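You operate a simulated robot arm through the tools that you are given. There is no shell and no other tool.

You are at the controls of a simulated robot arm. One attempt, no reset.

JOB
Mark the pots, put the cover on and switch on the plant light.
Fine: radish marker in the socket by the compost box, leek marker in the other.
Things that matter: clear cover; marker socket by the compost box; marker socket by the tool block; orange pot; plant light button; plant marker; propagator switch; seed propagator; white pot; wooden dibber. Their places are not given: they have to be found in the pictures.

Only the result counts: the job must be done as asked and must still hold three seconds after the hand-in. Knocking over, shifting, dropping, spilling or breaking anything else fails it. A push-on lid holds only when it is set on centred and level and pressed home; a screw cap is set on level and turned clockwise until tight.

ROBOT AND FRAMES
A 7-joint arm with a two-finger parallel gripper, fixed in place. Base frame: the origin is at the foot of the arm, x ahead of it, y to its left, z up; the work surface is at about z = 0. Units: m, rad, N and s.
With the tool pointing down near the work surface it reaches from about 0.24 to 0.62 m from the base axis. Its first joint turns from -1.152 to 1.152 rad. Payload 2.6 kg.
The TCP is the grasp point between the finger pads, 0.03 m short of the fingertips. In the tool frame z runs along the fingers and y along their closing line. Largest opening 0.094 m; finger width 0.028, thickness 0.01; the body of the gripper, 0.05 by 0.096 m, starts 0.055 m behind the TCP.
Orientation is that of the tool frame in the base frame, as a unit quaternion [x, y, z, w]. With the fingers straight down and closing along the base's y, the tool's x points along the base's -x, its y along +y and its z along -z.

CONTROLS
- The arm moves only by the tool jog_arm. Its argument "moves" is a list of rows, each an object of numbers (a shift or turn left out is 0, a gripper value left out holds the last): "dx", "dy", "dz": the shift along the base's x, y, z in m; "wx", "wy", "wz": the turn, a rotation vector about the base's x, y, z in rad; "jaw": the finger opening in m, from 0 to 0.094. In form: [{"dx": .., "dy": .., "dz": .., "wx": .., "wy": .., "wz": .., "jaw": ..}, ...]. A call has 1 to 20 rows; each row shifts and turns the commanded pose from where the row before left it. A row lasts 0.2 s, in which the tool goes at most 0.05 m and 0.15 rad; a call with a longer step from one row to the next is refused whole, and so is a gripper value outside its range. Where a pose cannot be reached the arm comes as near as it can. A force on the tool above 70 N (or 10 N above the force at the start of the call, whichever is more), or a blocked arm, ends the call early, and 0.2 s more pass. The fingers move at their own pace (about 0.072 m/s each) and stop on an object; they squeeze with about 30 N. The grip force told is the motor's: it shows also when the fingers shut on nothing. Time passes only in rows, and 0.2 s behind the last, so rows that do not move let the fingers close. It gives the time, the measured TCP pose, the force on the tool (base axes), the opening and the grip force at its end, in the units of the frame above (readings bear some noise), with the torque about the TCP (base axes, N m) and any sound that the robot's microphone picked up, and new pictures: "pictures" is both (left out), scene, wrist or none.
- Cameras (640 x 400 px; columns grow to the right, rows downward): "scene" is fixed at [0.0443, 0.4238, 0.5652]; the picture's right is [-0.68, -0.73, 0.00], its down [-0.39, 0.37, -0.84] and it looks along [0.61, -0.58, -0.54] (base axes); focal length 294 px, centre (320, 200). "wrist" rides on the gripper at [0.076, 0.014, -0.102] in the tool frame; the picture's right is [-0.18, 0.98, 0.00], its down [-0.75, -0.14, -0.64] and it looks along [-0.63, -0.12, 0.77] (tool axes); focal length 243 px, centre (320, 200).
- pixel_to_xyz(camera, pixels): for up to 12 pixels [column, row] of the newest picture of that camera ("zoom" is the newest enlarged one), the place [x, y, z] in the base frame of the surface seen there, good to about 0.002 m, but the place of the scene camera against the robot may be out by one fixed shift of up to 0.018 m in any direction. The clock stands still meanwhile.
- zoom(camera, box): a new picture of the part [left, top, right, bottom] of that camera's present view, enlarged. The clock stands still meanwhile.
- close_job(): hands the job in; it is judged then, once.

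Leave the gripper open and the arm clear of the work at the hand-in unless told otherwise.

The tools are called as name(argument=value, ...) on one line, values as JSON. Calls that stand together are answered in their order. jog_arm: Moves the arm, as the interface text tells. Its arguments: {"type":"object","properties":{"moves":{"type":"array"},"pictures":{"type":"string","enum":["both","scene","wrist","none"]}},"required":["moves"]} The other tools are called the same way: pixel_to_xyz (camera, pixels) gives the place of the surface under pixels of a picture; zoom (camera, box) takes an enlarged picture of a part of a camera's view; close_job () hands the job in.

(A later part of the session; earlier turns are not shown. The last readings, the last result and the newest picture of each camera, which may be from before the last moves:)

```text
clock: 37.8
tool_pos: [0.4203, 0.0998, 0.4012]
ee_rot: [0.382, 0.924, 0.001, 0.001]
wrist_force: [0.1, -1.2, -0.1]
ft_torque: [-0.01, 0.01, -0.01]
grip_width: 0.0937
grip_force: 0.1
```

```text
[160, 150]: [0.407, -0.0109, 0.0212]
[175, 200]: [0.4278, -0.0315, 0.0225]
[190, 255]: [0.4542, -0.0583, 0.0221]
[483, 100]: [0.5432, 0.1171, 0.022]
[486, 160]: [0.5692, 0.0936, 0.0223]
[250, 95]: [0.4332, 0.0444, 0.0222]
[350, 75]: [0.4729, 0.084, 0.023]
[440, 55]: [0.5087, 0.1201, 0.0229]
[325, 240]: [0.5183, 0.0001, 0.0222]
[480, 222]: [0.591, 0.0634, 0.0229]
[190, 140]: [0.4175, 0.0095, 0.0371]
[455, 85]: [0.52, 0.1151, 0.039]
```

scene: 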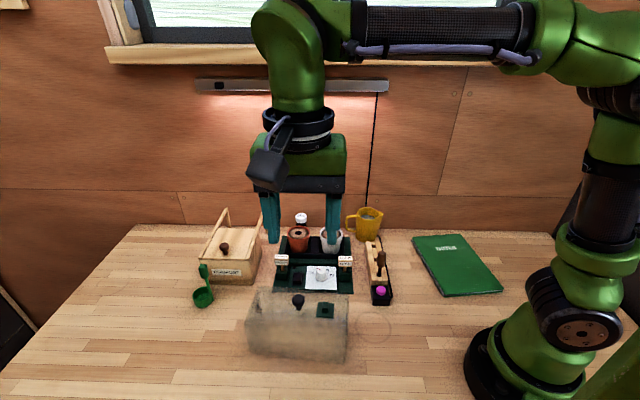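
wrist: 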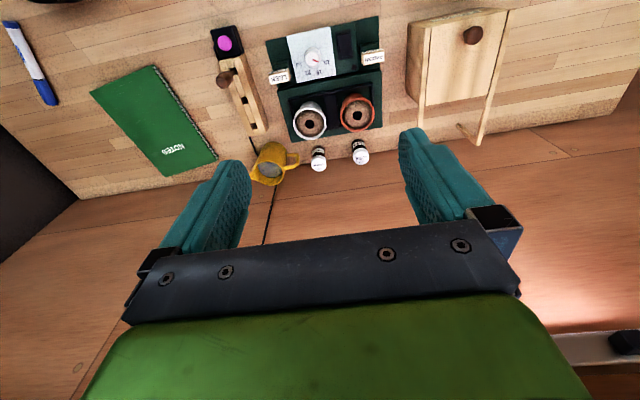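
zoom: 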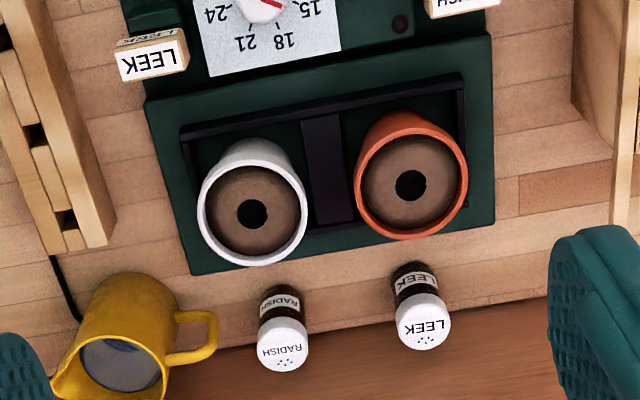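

Deck: corners give its centre at (0.4928, 0.0374), about 0.190 × 0.102, yaw ≈45.5°, top z 0.0225. The tray sits at its middle with the pots at b≈0.32. The cover should sit on the deck around the tray, centred there. I'll go above the cover's knob, turning to the cover's own yaw of about 41°.

jog_arm(moves=[{"dx": -0.0147, "dy": 0.0207, "dz": -0.0285, "wz": -0.0125}, {"dx": -0.0147, "dy": 0.0207, "dz": -0.0285, "wz": -0.0125}, {"dx": -0.0147, "dy": 0.0207, "dz": -0.0285, "wz": -0.0125, "jaw": 0.06}, {"dx": -0.0147, "dy": 0.0207, "dz": -0.0285, "wz": -0.0125}, {"dx": -0.0147, "dy": 0.0207, "dz": -0.0285, "wz": -0.0125}, {"dx": -0.0147, "dy": 0.0207, "dz": -0.0285, "wz": -0.0125}, {}], pictures="both")

zoom(camera="wrist", box=[200, 0, 440, 150])

```text
clock: 39.4
tool_pos: [0.3299, 0.2225, 0.2307]
ee_rot: [0.417, 0.909, 0.001, 0.0]
wrist_force: [-0.5, 0.9, 0.1]
ft_torque: [0.0, -0.01, 0.0]
grip_width: 0.0601
grip_force: 0.1
```

scene: 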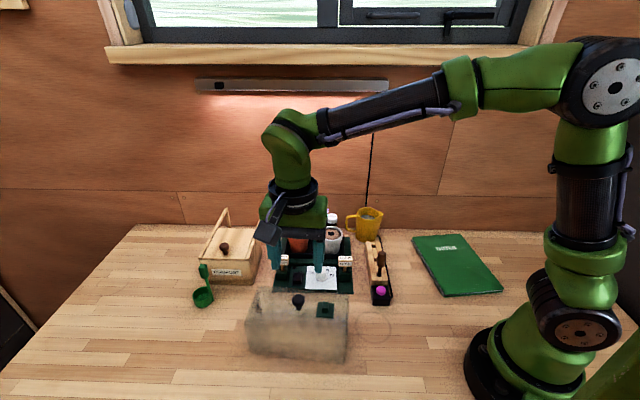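
wrist: 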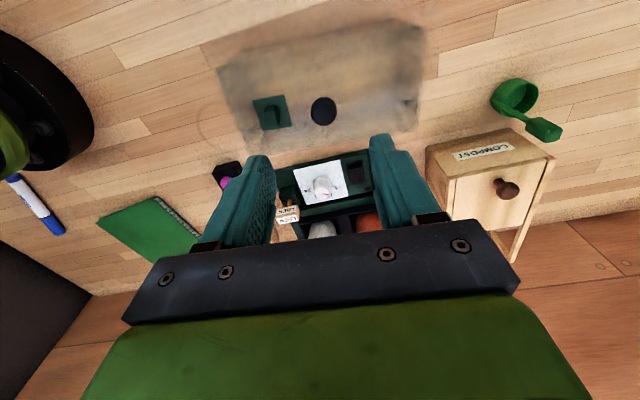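

```text
2.67 times, centred on (320, 75) of wrist
```

zoom: 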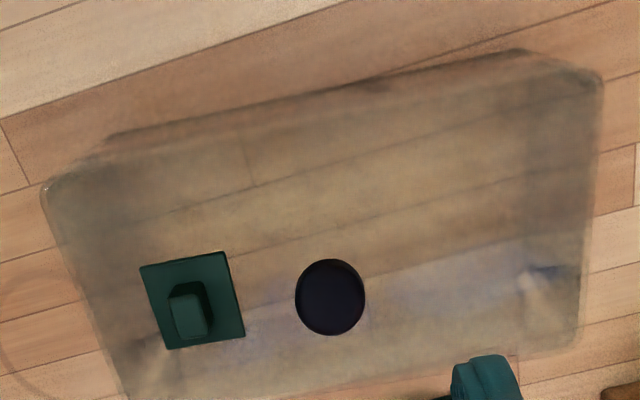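

I'll read the knob and vent from this closer view, plus points on the cover's edges.

pixel_to_xyz(camera="zoom", pixels=[[330, 297], [300, 297], [360, 297], [330, 265], [330, 330], [310, 280], [350, 280], [310, 318], [350, 318], [145, 270], [228, 255], [240, 335]])

pixel_to_xyz(camera="zoom", pixels=[[46, 190], [602, 80], [580, 345], [120, 140], [520, 52], [200, 155], [400, 110], [320, 128], [560, 215], [90, 300], [400, 380], [450, 300]])

```text
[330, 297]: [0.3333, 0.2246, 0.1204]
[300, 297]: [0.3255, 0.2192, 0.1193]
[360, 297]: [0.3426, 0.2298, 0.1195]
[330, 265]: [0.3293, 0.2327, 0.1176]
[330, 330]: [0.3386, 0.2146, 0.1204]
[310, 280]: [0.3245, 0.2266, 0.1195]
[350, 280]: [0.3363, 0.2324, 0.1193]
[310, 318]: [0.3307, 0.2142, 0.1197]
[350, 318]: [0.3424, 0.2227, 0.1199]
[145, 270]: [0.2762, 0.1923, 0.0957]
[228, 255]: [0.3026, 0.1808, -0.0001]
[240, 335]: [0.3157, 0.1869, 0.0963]
```

```text
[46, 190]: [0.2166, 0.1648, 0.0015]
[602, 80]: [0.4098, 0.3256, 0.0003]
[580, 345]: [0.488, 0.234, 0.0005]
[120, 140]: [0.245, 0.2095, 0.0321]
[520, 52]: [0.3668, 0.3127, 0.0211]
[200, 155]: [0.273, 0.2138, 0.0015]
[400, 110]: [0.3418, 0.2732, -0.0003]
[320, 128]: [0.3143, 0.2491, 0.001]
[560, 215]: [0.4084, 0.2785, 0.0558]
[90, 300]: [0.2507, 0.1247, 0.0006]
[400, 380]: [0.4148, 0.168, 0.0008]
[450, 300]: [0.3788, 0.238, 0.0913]
```

Knob centre is (0.3336, 0.2241), diameter about 0.022, top z 0.120. I'll align over it, narrow the fingers to 0.045 to clear the vent lever, and descend to z≈0.130 with tips at about 0.100, above the cover top at 0.094.

jog_arm(moves=[{"dx": 0.002, "dy": 0.0003, "dz": -0.03, "jaw": 0.045}, {"dz": -0.035}, {"dz": -0.025}, {"dz": -0.01}, {}], pictures="both")

zoom(camera="wrist", box=[250, 110, 400, 220])

zoom(camera="scene", box=[240, 240, 370, 350])

```text
clock: 40.6
tool_pos: [0.3335, 0.2245, 0.1297]
ee_rot: [0.416, 0.909, 0.0, 0.001]
wrist_force: [-0.7, 0.1, 0.0]
ft_torque: [-0.02, -0.02, -0.01]
grip_width: 0.0449
grip_force: 0.1
```

scene: 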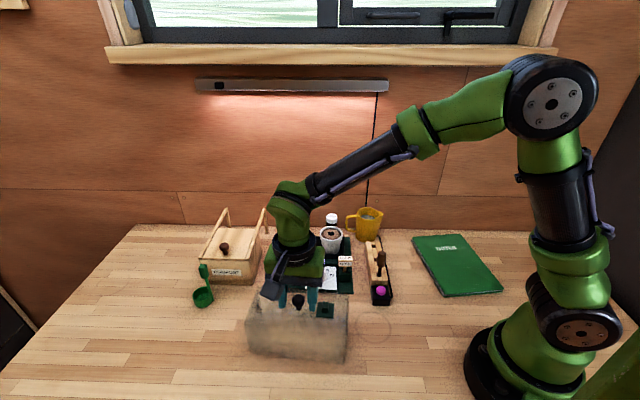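
wrist: 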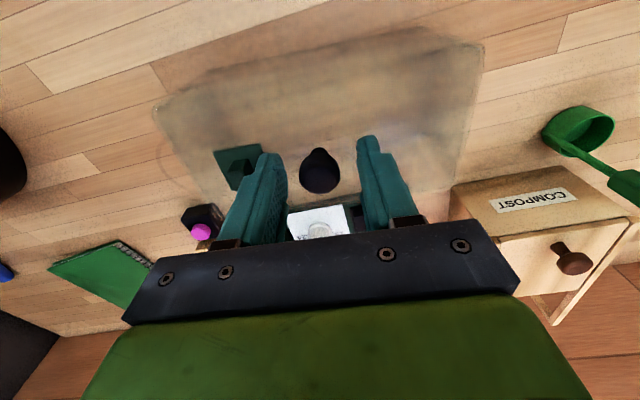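

```text
3.64 times, centred on (325, 165) of wrist
```

zoom: 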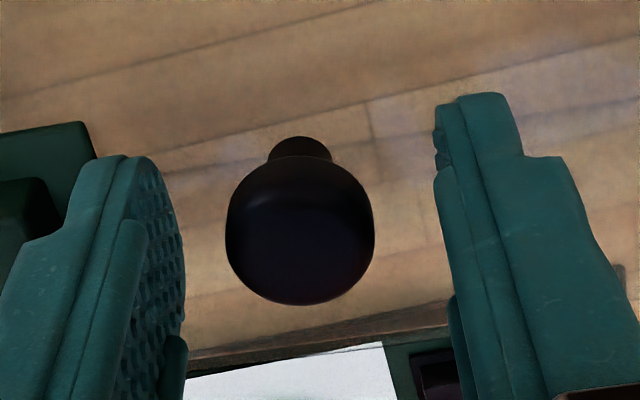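

```text
3.64 times, centred on (305, 295) of scene
```

zoom: 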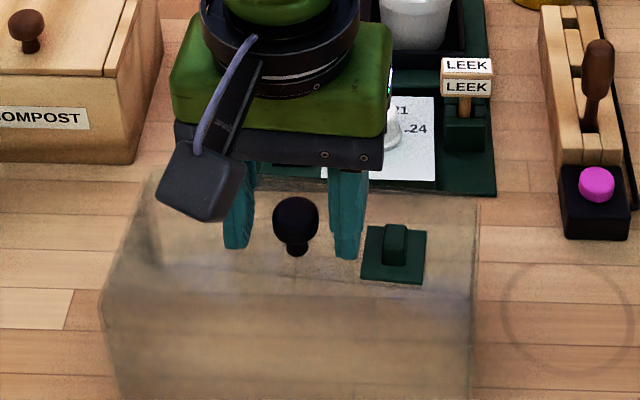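

The knob's mushroom head is centred between the fingers. I'll close on it.

jog_arm(moves=[{"jaw": 0.01}, {}, {}, {}], pictures="none")

```text
clock: 41.6
tool_pos: [0.3339, 0.2246, 0.1302]
ee_rot: [0.417, 0.909, 0.001, 0.001]
wrist_force: [-0.1, -0.1, -0.2]
ft_torque: [-0.02, 0.0, -0.02]
grip_width: 0.0229
grip_force: 29.9
```

Gripped at 0.0229 with 30 N. I'll lift 2 cm slowly and look for tilt or slip.

jog_arm(moves=[{"dz": 0.005}, {"dz": 0.005}, {"dz": 0.01}, {}], pictures="both")

zoom(camera="scene", box=[230, 240, 370, 370])

zoom(camera="wrist", box=[130, 10, 510, 250])

```text
clock: 42.6
tool_pos: [0.3339, 0.2248, 0.1514]
ee_rot: [0.416, 0.909, 0.001, 0.0]
wrist_force: [-0.2, 0.1, -1.3]
ft_torque: [0.0, -0.02, 0.01]
grip_width: 0.0227
grip_force: 29.7
```

scene: 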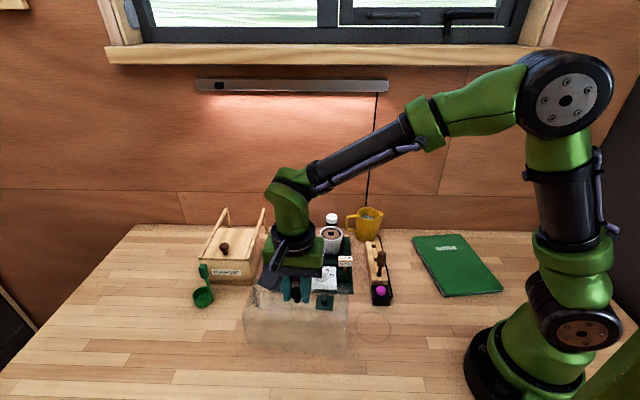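
wrist: 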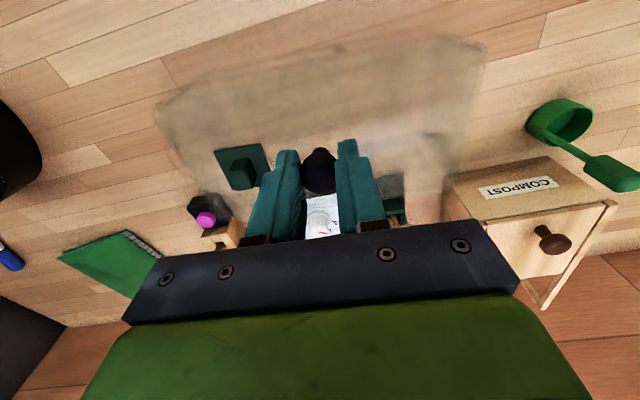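

```text
3.08 times, centred on (300, 305) of scene
```

zoom: 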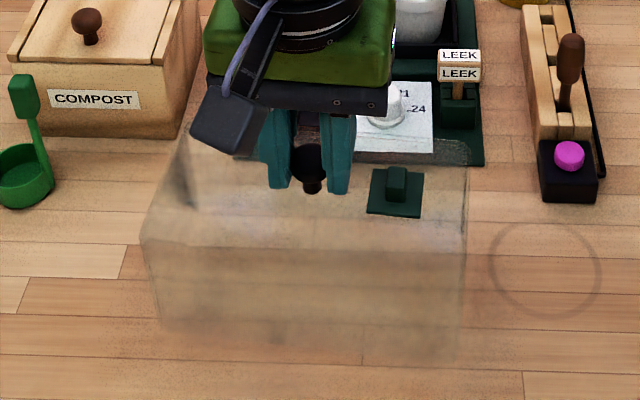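

```text
1.67 times, centred on (320, 130) of wrist
```

zoom: 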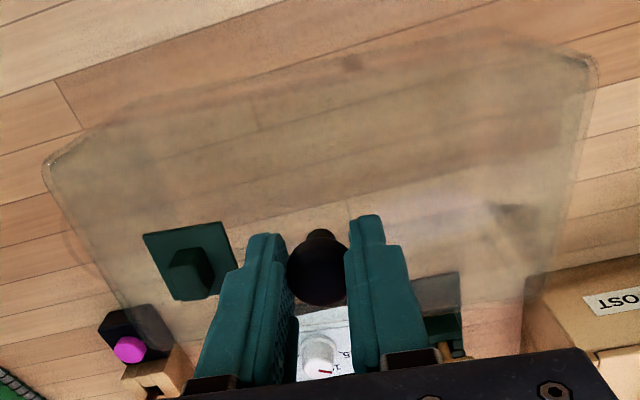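

The cover lifted level with a light weight (about 1 N). I'll raise it until its rim is at about 0.115 m, above pots and markers, then carry it to above the deck centre while turning +0.087 rad to match the propagator's yaw.

jog_arm(moves=[{"dz": 0.03}, {"dz": 0.03}, {"dz": 0.035}, {"dx": 0.0265, "dy": -0.0312, "wz": 0.0145}, {"dx": 0.0265, "dy": -0.0312, "wz": 0.0145}, {"dx": 0.0265, "dy": -0.0312, "wz": 0.0145}, {"dx": 0.0265, "dy": -0.0312, "wz": 0.0145}, {"dx": 0.0265, "dy": -0.0312, "wz": 0.0145}, {"dx": 0.0264, "dy": -0.0311, "wz": 0.0145}, {}, {}], pictures="both")

zoom(camera="scene", box=[230, 160, 400, 300])

zoom(camera="wrist", box=[130, 0, 510, 240])

```text
clock: 45.0
tool_pos: [0.4938, 0.0383, 0.2479]
ee_rot: [0.375, 0.927, 0.001, 0.0]
wrist_force: [-0.4, 0.6, -1.4]
ft_torque: [0.0, 0.02, -0.01]
grip_width: 0.0229
grip_force: 29.9
```

scene: 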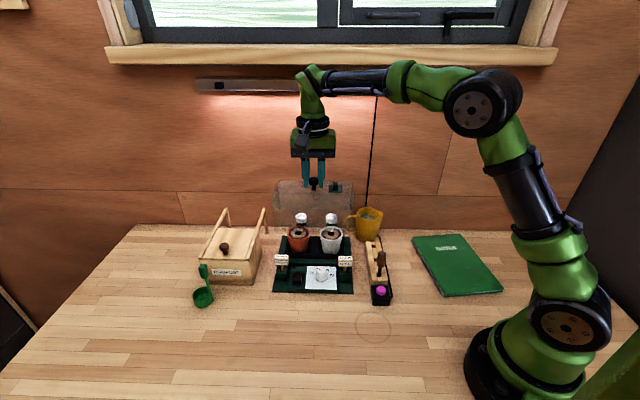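
wrist: 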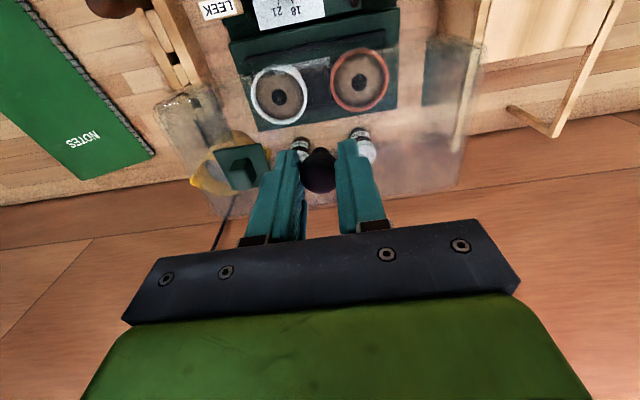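

```text
2.86 times, centred on (315, 230) of scene
```

zoom: 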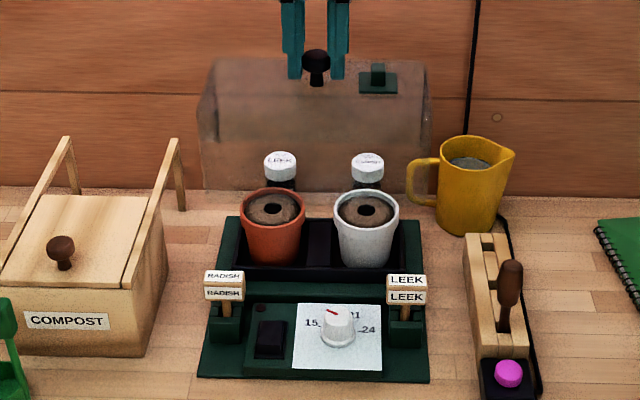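

```text
1.67 times, centred on (320, 120) of wrist
```

zoom: 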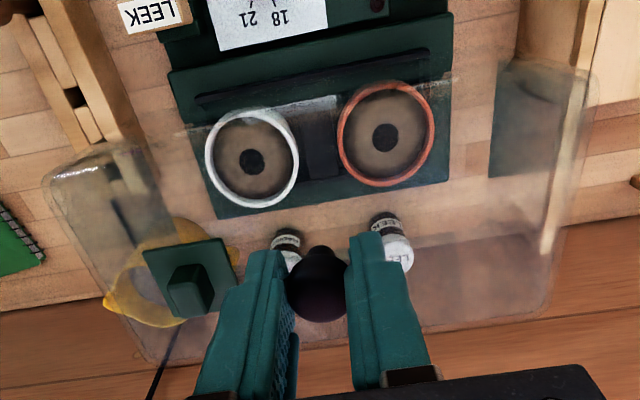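

The cover is hovering level at yaw ≈45.6° over the pots. I'll lower it to a rim height of about 0.05, with the pots inside and over 1 cm of clearance, then check rim alignment against the deck.

jog_arm(moves=[{"dz": -0.015}, {"dz": -0.015}, {"dz": -0.015}, {"dz": -0.015}, {"dz": -0.008}, {}], pictures="both")

zoom(camera="scene", box=[250, 190, 390, 300])

zoom(camera="wrist", box=[130, 0, 510, 240])

```text
clock: 46.4
tool_pos: [0.4941, 0.0367, 0.1776]
ee_rot: [0.375, 0.927, 0.001, 0.0]
wrist_force: [0.5, -0.1, -0.8]
ft_torque: [-0.01, 0.0, -0.02]
grip_width: 0.023
grip_force: 30.0
```

scene: 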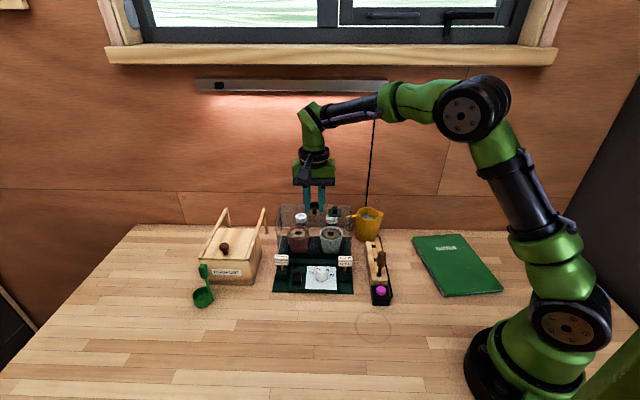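
wrist: 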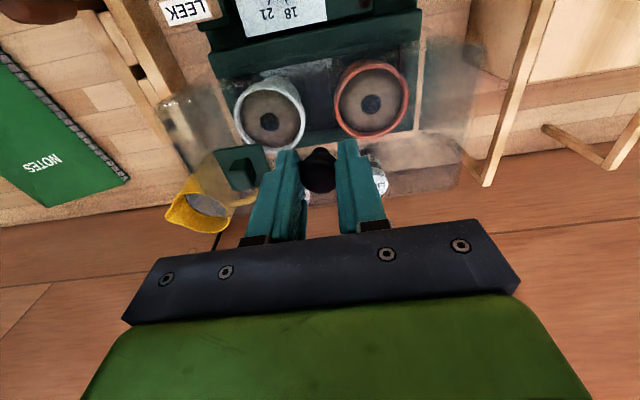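

```text
3.64 times, centred on (320, 245) of scene
```

zoom: 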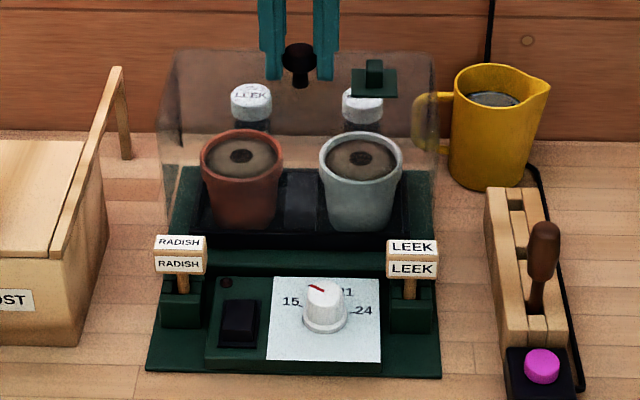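

```text
1.67 times, centred on (320, 120) of wrist
```

zoom: 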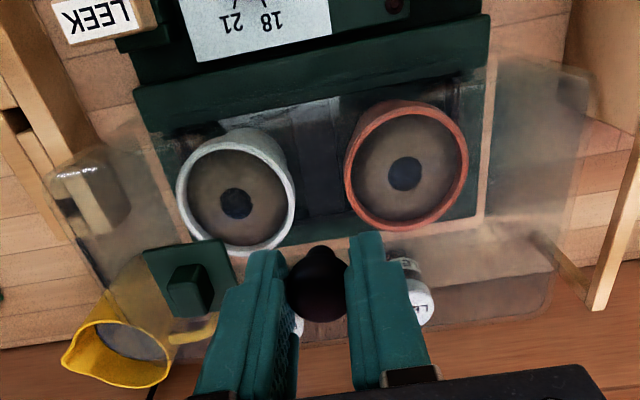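

The pots are inside the cover. I'll zoom in on the lower rim in both views.

zoom(camera="scene", box=[268, 230, 318, 270])

zoom(camera="scene", box=[318, 220, 368, 270])

zoom(camera="wrist", box=[200, 20, 440, 150])

```text
10.00 times, centred on (293, 250) of scene
```

zoom: 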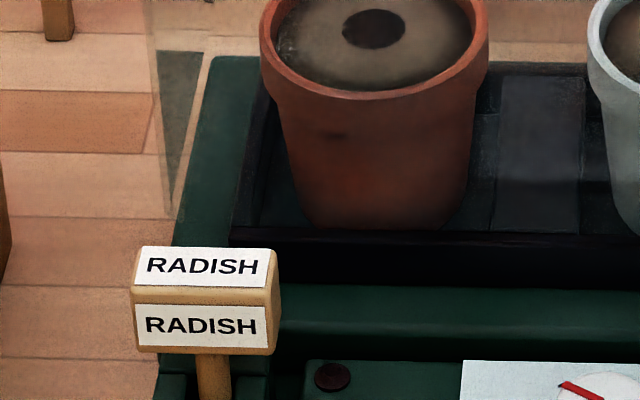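

```text
8.00 times, centred on (343, 245) of scene
```

zoom: 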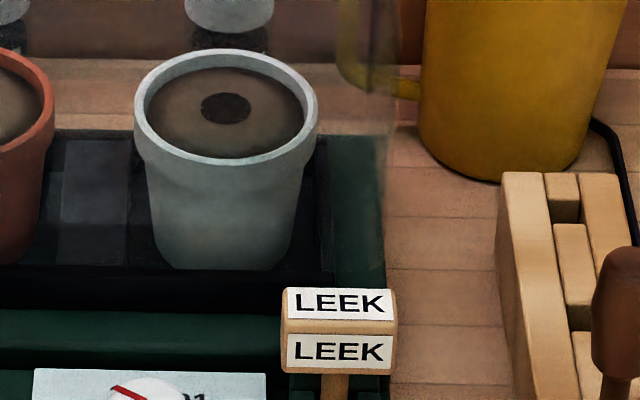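

```text
2.67 times, centred on (320, 85) of wrist
```

zoom: 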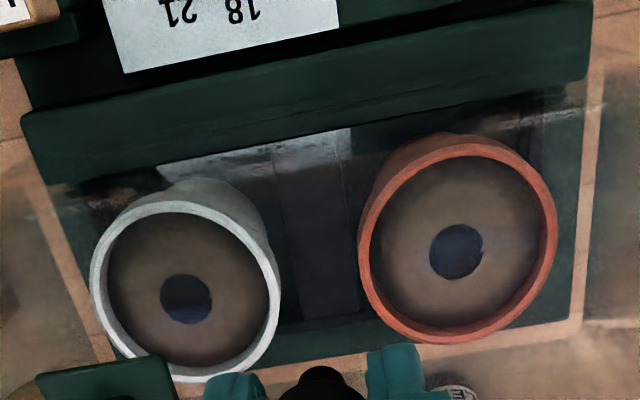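

The rim is faint. I'll sample readings along its expected line in the wrist picture, since some readings land on the cover itself.

zoom(camera="wrist", box=[140, 20, 500, 220])

pixel_to_xyz(camera="zoom", pixels=[[60, 145], [100, 190], [70, 180], [40, 150], [130, 130], [160, 145], [520, 80], [560, 60], [590, 70], [600, 120], [580, 250], [540, 290]])

pixel_to_xyz(camera="zoom", pixels=[[180, 135], [220, 125], [260, 118], [300, 112], [340, 105], [380, 98], [420, 90], [460, 84], [490, 75], [500, 90], [480, 95], [540, 70]])

```text
1.78 times, centred on (320, 120) of wrist
```

zoom: 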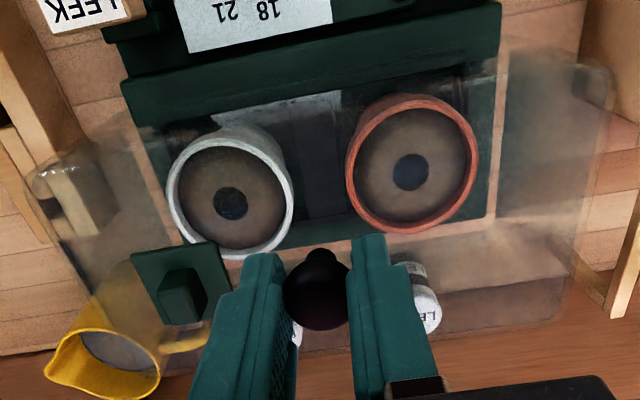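

```text
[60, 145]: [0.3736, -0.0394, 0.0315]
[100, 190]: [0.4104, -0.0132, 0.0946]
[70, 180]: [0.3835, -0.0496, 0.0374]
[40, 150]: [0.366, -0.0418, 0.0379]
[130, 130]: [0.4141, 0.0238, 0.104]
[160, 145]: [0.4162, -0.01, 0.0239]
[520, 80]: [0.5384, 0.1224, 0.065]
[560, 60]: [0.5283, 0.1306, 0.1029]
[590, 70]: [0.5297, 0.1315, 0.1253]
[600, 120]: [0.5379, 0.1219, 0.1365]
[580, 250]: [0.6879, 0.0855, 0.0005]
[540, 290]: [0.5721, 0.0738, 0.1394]
```

```text
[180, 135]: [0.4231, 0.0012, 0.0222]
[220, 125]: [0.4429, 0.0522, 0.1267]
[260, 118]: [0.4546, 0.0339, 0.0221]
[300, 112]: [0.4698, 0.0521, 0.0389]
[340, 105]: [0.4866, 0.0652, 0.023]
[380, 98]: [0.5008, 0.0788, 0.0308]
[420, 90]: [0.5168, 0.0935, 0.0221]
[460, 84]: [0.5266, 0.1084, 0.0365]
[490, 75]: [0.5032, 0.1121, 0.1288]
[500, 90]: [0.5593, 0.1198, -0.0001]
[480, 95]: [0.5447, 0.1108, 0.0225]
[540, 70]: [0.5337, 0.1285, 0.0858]
```

Several readings landed on the cover walls: +l wall at l≈0.467, −l wall at ≈0.281, front wall at b≈0.276. That matches the deck's centre to about 1 mm and it is square. I'll sample for the back wall too.

pixel_to_xyz(camera="zoom", pixels=[[560, 318], [565, 310], [550, 322], [520, 325], [500, 330], [480, 320], [540, 310], [530, 250], [520, 240], [500, 220], [480, 250], [555, 300]])

pixel_to_xyz(camera="zoom", pixels=[[450, 300], [470, 310], [460, 330], [450, 340], [110, 320], [130, 335], [170, 345], [190, 350], [100, 300], [85, 260], [60, 220], [510, 310]])

pixel_to_xyz(camera="scene", pixels=[[278, 225], [279, 240], [277, 245], [282, 212], [345, 212], [350, 225], [350, 240], [300, 212], [290, 240], [330, 250], [312, 245], [352, 215]])

```text
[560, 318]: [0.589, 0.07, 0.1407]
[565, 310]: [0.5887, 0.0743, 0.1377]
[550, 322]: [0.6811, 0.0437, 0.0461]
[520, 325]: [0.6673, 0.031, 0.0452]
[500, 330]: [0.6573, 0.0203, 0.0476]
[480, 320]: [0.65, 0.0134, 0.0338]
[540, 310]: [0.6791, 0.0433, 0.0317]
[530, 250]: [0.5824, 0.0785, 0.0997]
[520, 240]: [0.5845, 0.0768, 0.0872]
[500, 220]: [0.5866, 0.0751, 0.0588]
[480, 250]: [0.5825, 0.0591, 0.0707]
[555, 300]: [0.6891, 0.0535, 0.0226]
```

```text
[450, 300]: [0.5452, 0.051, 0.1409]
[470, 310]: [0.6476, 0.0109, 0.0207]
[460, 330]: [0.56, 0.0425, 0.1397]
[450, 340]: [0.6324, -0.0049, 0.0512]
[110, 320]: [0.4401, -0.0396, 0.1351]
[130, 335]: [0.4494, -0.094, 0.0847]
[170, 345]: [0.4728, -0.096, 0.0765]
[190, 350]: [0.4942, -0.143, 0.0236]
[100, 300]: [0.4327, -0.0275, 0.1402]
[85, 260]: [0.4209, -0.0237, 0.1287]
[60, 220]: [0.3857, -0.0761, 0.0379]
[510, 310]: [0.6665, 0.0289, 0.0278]
```

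```text
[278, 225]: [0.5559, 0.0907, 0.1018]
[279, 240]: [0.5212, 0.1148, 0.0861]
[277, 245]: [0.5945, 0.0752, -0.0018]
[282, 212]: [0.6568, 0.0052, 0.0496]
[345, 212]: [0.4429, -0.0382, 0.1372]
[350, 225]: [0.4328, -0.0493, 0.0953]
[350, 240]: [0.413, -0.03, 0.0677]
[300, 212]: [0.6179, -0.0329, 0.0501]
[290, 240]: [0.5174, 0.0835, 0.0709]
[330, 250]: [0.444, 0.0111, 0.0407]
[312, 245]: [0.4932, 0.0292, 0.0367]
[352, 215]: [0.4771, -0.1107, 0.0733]
```

The back wall is at b≈0.370, so the cover is about 0.186 × 0.094 and centred at (l 0.374, b 0.323) against the deck centre (0.375, 0.322). I'll trim +1 mm in l and lower toward the deck; contact is expected near TCP z 0.1525.

jog_arm(moves=[{"dx": 0.0004, "dy": 0.001}, {"dz": -0.008}, {"dz": -0.007}, {"dz": -0.004}, {}], pictures="both")

zoom(camera="scene", box=[260, 200, 380, 290])

zoom(camera="wrist", box=[140, 20, 500, 220])

```text
clock: 47.6
tool_pos: [0.4944, 0.0381, 0.1583]
ee_rot: [0.376, 0.926, 0.001, 0.0]
wrist_force: [-0.3, 0.3, -0.8]
ft_torque: [-0.01, 0.0, 0.01]
grip_width: 0.0229
grip_force: 29.6
```

scene: 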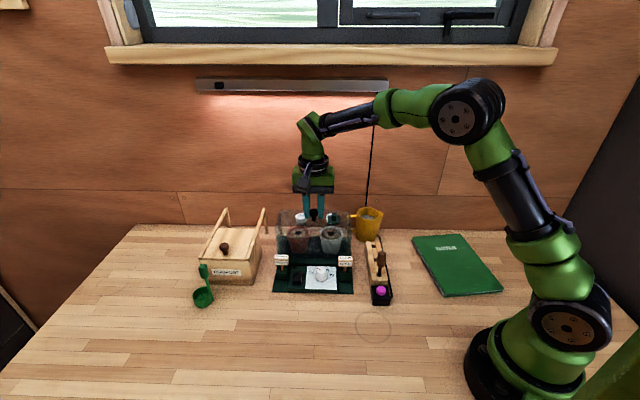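
wrist: 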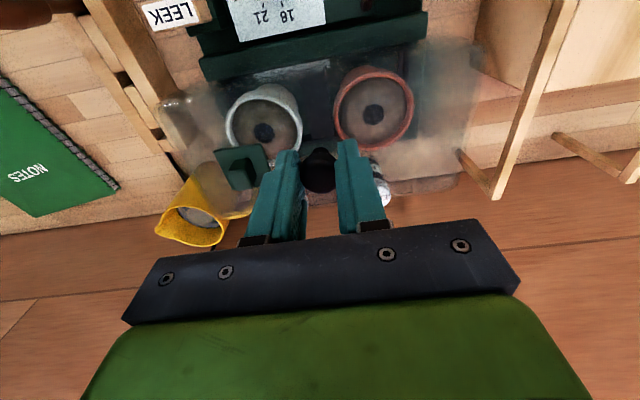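

```text
4.44 times, centred on (320, 245) of scene
```

zoom: 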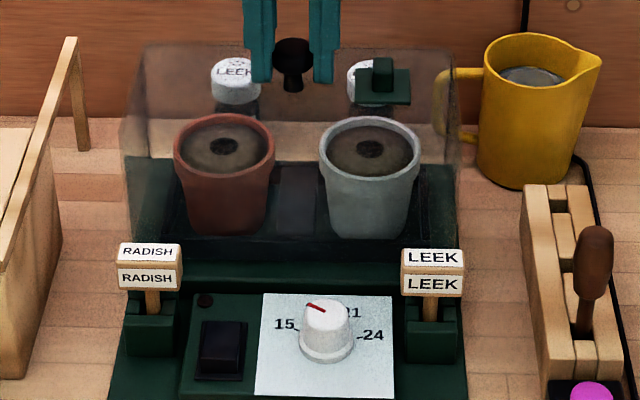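

```text
1.78 times, centred on (320, 120) of wrist
```

zoom: 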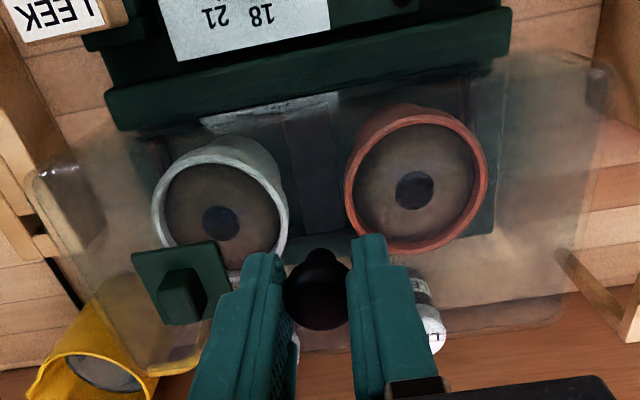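

Rim is about 5 mm above the deck and it looks square. I'll take one more set of wall readings near the rim to confirm the position before setting it down.

pixel_to_xyz(camera="zoom", pixels=[[520, 90], [540, 75], [560, 70], [580, 75], [600, 110], [500, 200], [520, 230], [510, 215], [490, 240], [470, 245], [130, 130], [160, 130]])

pixel_to_xyz(camera="zoom", pixels=[[200, 125], [230, 120], [270, 112], [310, 106], [350, 100], [390, 92], [430, 85], [470, 78], [100, 190], [120, 180], [140, 200], [110, 220]])

pixel_to_xyz(camera="scene", pixels=[[277, 235], [278, 240], [279, 245], [278, 250], [351, 235], [350, 245], [351, 250], [352, 240], [300, 252], [310, 252], [320, 252], [330, 252]])

```text
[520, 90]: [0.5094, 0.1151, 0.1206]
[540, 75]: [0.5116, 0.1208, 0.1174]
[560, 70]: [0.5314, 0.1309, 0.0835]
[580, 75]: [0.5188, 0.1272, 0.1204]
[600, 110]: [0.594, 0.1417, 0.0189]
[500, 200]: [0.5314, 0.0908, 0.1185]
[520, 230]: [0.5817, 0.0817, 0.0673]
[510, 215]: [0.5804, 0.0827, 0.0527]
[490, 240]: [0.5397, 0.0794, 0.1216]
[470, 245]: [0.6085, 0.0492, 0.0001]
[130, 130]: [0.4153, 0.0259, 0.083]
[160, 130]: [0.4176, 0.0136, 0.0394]
```

```text
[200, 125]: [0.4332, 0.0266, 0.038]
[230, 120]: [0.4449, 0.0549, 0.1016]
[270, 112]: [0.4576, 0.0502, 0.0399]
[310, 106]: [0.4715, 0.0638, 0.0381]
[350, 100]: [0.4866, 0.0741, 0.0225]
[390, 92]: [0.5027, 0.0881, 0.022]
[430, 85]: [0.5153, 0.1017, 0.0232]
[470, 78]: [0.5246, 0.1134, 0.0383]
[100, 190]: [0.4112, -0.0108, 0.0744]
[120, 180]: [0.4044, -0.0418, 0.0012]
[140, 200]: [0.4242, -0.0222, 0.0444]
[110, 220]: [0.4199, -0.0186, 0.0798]
```

```text
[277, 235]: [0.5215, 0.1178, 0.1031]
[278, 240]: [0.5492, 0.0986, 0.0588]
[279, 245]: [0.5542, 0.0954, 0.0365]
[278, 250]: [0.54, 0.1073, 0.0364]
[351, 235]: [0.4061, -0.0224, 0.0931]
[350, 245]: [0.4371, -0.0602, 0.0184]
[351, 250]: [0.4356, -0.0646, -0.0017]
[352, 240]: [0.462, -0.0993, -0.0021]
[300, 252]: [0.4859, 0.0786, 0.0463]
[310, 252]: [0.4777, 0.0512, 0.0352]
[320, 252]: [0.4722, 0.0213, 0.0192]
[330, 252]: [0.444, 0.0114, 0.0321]
```

Centre reads l≈0.3755, b≈0.3225, within 1 mm of the deck centre. I'll lower in 2 mm steps until contact.

jog_arm(moves=[{"dz": -0.002}, {"dz": -0.002}, {}], pictures="none")

jog_arm(moves=[{"dz": -0.002}, {}], pictures="none")

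```text
clock: 48.4
tool_pos: [0.4939, 0.0394, 0.1539]
ee_rot: [0.376, 0.927, 0.001, 0.001]
wrist_force: [0.0, 0.5, -0.6]
ft_torque: [-0.01, -0.01, 0.0]
grip_width: 0.023
grip_force: 29.9
```

```text
clock: 49.0
tool_pos: [0.4931, 0.0382, 0.1524]
ee_rot: [0.376, 0.927, 0.001, 0.0]
wrist_force: [0.8, 0.3, 0.9]
ft_torque: [-0.02, 0.06, 0.01]
grip_width: 0.023
grip_force: 30.0
```

Touching at z≈0.152, as expected for the rim on the deck. I'll press down gently in 1–2 mm steps to push it home, watching force and sound.

jog_arm(moves=[{"dz": -0.002}, {}], pictures="none")

jog_arm(moves=[{"dz": -0.002}, {}], pictures="both")

```text
clock: 49.6
tool_pos: [0.494, 0.0386, 0.1523]
ee_rot: [0.377, 0.926, 0.002, 0.002]
wrist_force: [-5.9, 0.0, 16.4]
ft_torque: [0.27, 0.45, -0.03]
grip_width: 0.023
grip_force: 30.0
```

```text
clock: 50.2
tool_pos: [0.494, 0.0382, 0.1487]
ee_rot: [0.376, 0.927, 0.002, 0.002]
wrist_force: [-0.9, 0.6, 23.8]
ft_torque: [-0.1, 0.01, 0.03]
grip_width: 0.0234
grip_force: 29.5
```

scene: 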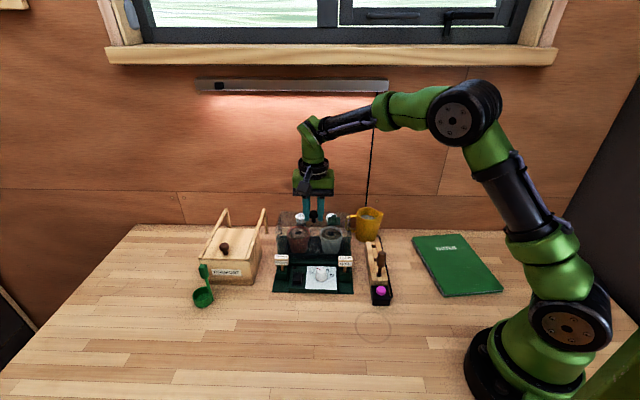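
wrist: 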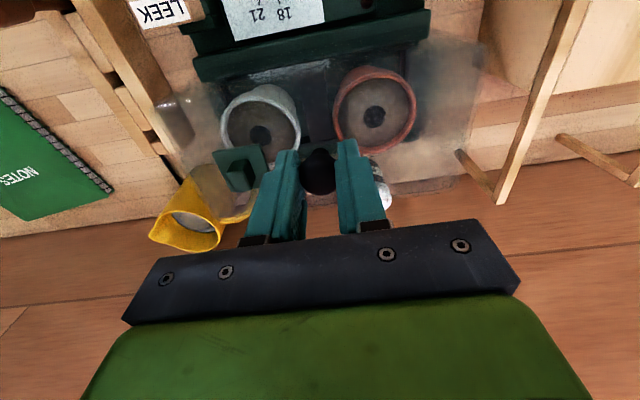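

Force 23.8 N, and TCP sank to 0.1487, so the grip may be sliding on the knob. I'll look closely at the knob, fingertips and rim.

zoom(camera="wrist", box=[250, 110, 400, 220])

zoom(camera="scene", box=[270, 190, 362, 280])

pixel_to_xyz(camera="wrist", pixels=[[225, 160], [250, 150], [262, 165], [240, 170], [320, 175], [420, 150], [440, 170], [455, 130], [400, 170], [410, 185], [200, 110], [470, 60]])

```text
3.64 times, centred on (325, 165) of wrist
```

zoom: 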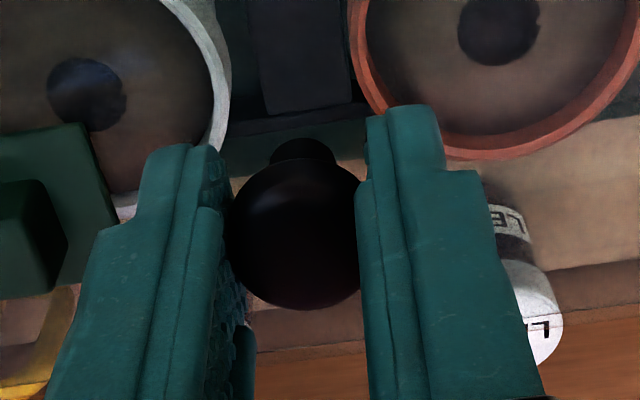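

```text
4.44 times, centred on (316, 235) of scene
```

zoom: 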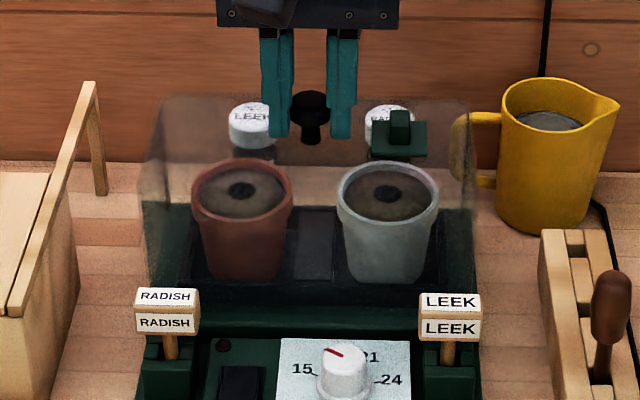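

```text
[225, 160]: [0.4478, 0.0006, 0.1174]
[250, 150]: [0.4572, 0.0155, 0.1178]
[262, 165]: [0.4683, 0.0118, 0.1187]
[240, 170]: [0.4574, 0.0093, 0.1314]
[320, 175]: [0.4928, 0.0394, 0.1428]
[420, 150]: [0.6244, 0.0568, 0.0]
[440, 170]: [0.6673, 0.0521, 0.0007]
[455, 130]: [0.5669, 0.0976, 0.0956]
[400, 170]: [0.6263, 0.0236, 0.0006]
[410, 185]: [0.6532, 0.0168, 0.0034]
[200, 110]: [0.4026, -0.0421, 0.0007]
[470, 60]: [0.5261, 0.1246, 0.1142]
```

Vent plate reads z 0.1178 and knob top 0.1428, both exactly 0.022 above their bench heights. The rim is down on the deck (0.0225) and level, so the fingers just slid on the knob. I'll unload 2 mm, open to 0.045, and check that the cover stays put.

jog_arm(moves=[{"dz": 0.002}, {"jaw": 0.035}, {"jaw": 0.045}, {}], pictures="wrist")

```text
clock: 51.2
tool_pos: [0.4938, 0.0381, 0.1488]
ee_rot: [0.377, 0.926, 0.001, 0.0]
wrist_force: [0.7, 0.3, -0.4]
ft_torque: [0.02, -0.03, 0.02]
grip_width: 0.045
grip_force: 0.1
```

wrist: 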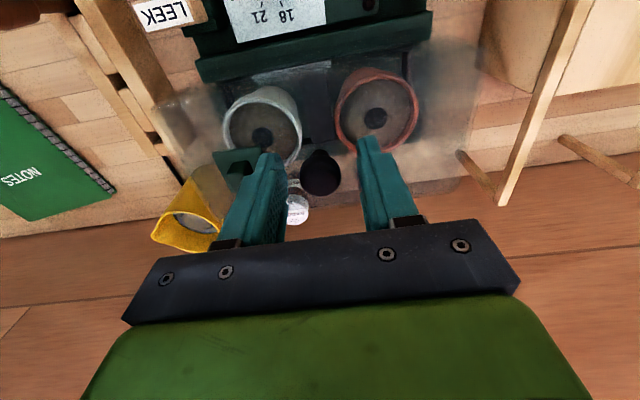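

Released with the fingers clear of the knob. I'll rise 6 cm straight up and inspect the seating.

jog_arm(moves=[{"dz": 0.02}, {"dz": 0.03}, {"dz": 0.03}, {}], pictures="both")

zoom(camera="scene", box=[260, 190, 375, 280])

zoom(camera="wrist", box=[140, 0, 500, 200])

pixel_to_xyz(camera="zoom", pixels=[[318, 230], [318, 215], [318, 245], [305, 230], [332, 230], [150, 205], [200, 190], [175, 240], [215, 230], [560, 50], [580, 100], [60, 150]])

```text
clock: 52.2
tool_pos: [0.4931, 0.0375, 0.2311]
ee_rot: [0.376, 0.926, 0.001, 0.0]
wrist_force: [-0.2, 0.9, 0.6]
ft_torque: [-0.04, -0.02, -0.01]
grip_width: 0.0449
grip_force: 0.4
```

scene: 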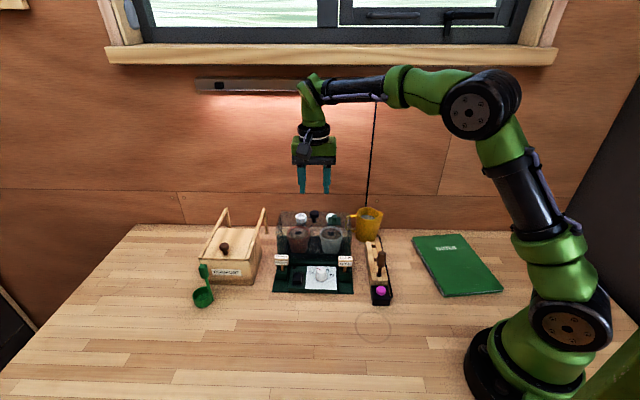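
wrist: 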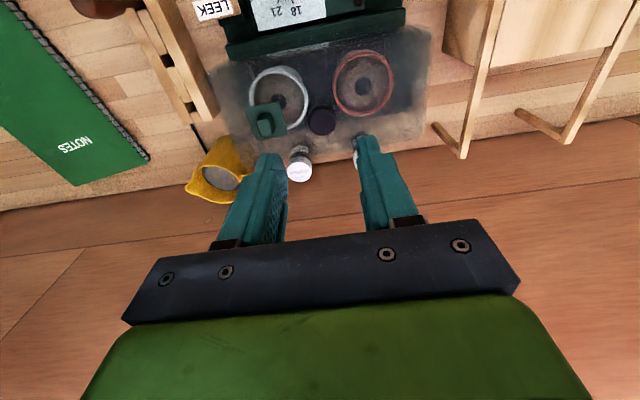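

```text
4.44 times, centred on (318, 235) of scene
```

zoom: 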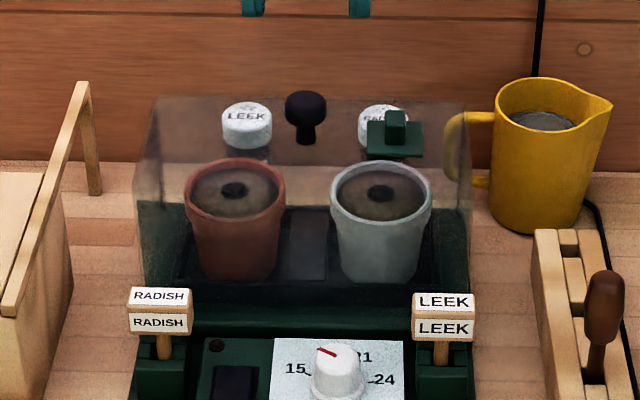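

```text
1.78 times, centred on (320, 100) of wrist
```

zoom: 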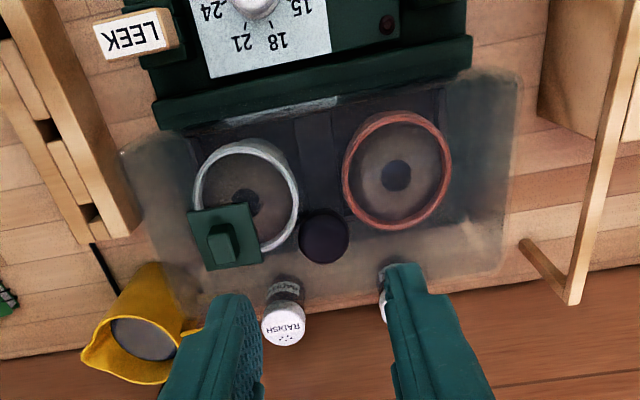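

```text
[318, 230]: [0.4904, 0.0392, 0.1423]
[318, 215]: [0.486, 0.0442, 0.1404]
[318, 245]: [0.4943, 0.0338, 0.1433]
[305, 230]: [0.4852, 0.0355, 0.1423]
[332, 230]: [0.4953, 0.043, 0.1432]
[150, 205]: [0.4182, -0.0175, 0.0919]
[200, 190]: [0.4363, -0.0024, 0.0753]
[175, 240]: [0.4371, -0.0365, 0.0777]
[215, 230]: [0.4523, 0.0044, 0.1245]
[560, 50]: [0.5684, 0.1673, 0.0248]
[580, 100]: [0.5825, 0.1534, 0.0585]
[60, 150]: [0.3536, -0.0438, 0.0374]
```

The cover stands level with both markers clear of it. I'll measure its final position more exactly, with the knob edges and the walls.

zoom(camera="wrist", box=[290, 90, 350, 150])

zoom(camera="wrist", box=[195, 10, 445, 170])

pixel_to_xyz(camera="zoom", pixels=[[560, 80], [575, 100], [590, 60], [580, 130], [570, 200], [560, 250], [540, 300], [60, 200], [80, 230], [100, 260], [120, 300], [90, 180]])

pixel_to_xyz(camera="zoom", pixels=[[170, 140], [200, 145], [240, 140], [280, 133], [320, 120], [360, 112], [400, 105], [440, 100], [480, 95], [510, 85], [530, 90], [545, 75]])

```text
6.67 times, centred on (320, 120) of wrist
```

zoom: 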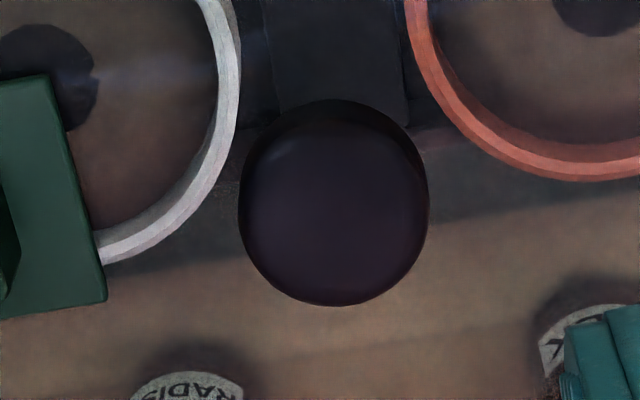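

```text
2.50 times, centred on (320, 90) of wrist
```

zoom: 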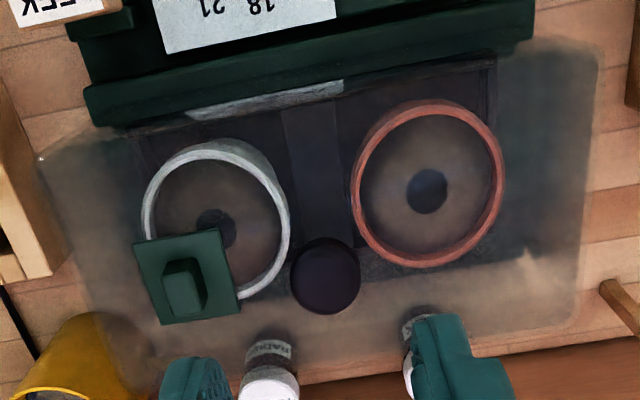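

```text
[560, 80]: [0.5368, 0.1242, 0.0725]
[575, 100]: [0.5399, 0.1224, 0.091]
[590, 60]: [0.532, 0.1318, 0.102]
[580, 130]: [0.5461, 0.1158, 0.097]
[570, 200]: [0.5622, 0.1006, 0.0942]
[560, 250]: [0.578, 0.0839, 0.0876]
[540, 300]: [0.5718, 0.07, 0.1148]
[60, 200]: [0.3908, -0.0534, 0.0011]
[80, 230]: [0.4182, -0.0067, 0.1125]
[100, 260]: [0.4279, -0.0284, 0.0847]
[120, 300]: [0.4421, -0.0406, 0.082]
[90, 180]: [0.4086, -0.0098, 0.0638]
```

```text
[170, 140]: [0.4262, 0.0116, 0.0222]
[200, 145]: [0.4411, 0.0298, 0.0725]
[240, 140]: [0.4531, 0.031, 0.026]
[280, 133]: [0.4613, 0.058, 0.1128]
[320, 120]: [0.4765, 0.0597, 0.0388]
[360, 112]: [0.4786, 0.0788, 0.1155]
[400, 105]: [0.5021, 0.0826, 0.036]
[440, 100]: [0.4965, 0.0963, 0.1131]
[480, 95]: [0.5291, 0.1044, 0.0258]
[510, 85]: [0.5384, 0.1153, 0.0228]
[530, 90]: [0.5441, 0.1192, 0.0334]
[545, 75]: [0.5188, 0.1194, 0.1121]
```

Walls at l 0.283 and 0.468 give a centre of 0.3756 against the deck's 0.375, which is good. I'll now read the knob centre to press straight down on it with closed fingers and make sure the cover is fully home.

pixel_to_xyz(camera="wrist", pixels=[[322.25, 122], [312, 122], [332, 122], [322, 112], [322, 132], [316, 116], [328, 116], [316, 128], [328, 128]])

```text
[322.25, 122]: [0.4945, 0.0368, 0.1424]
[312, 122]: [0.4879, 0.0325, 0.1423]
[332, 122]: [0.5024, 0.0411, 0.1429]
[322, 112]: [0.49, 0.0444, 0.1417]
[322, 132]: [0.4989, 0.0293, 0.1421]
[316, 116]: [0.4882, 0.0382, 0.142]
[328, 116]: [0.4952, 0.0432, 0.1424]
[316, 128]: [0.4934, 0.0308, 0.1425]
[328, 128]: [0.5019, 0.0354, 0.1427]
```

Knob centre is (0.4945, 0.037), top z 0.1425. I'll close the fingers, centre over it and descend to just above it, with tips at about 0.150.

jog_arm(moves=[{"dx": 0.0011, "dy": -0.001, "jaw": 0.0}, {}, {}, {"dz": -0.03}, {"dz": -0.02}, {}], pictures="wrist")

zoom(camera="wrist", box=[250, 100, 400, 220])

```text
clock: 53.6
tool_pos: [0.4947, 0.0378, 0.1799]
ee_rot: [0.375, 0.927, 0.002, 0.0]
wrist_force: [0.3, 0.0, 0.3]
ft_torque: [0.01, 0.03, 0.03]
grip_width: 0.0
grip_force: 29.1
```

wrist: 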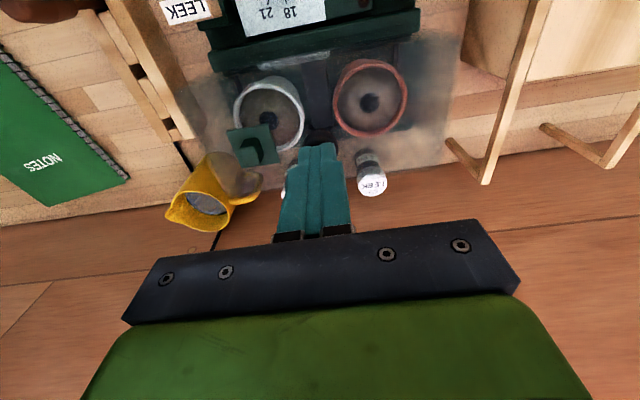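

```text
3.33 times, centred on (325, 160) of wrist
```

zoom: 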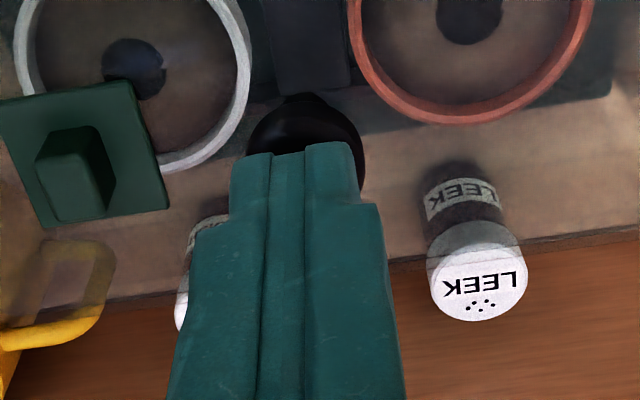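

The closed fingers are right over the knob. I'll press down in 2 mm steps.

jog_arm(moves=[{"dz": -0.003}, {"dz": -0.003}, {}], pictures="none")

jog_arm(moves=[{"dz": -0.002}, {}], pictures="none")

```text
clock: 54.4
tool_pos: [0.4939, 0.0377, 0.1752]
ee_rot: [0.377, 0.926, 0.0, 0.001]
wrist_force: [0.0, -0.4, -0.3]
ft_torque: [-0.03, 0.0, 0.0]
grip_width: 0.0
grip_force: 29.7
```

```text
clock: 55.0
tool_pos: [0.4941, 0.037, 0.1729]
ee_rot: [0.377, 0.926, 0.001, 0.0]
wrist_force: [0.2, -1.3, -1.6]
ft_torque: [0.01, 0.0, 0.02]
grip_width: 0.0002
grip_force: 29.7
```

jog_arm(moves=[{"dz": -0.002}, {}], pictures="none")

jog_arm(moves=[{"dz": -0.002}, {}], pictures="none")

```text
clock: 55.6
tool_pos: [0.4946, 0.0387, 0.172]
ee_rot: [0.377, 0.926, 0.001, 0.001]
wrist_force: [-4.3, -0.5, 11.0]
ft_torque: [-0.02, 0.13, -0.02]
grip_width: 0.0
grip_force: 29.6
```

```text
clock: 56.2
tool_pos: [0.496, 0.0378, 0.1719]
ee_rot: [0.376, 0.927, 0.002, 0.003]
wrist_force: [-12.3, -0.4, 36.9]
ft_torque: [-0.04, 0.4, -0.06]
grip_width: 0.0
grip_force: 29.9
```

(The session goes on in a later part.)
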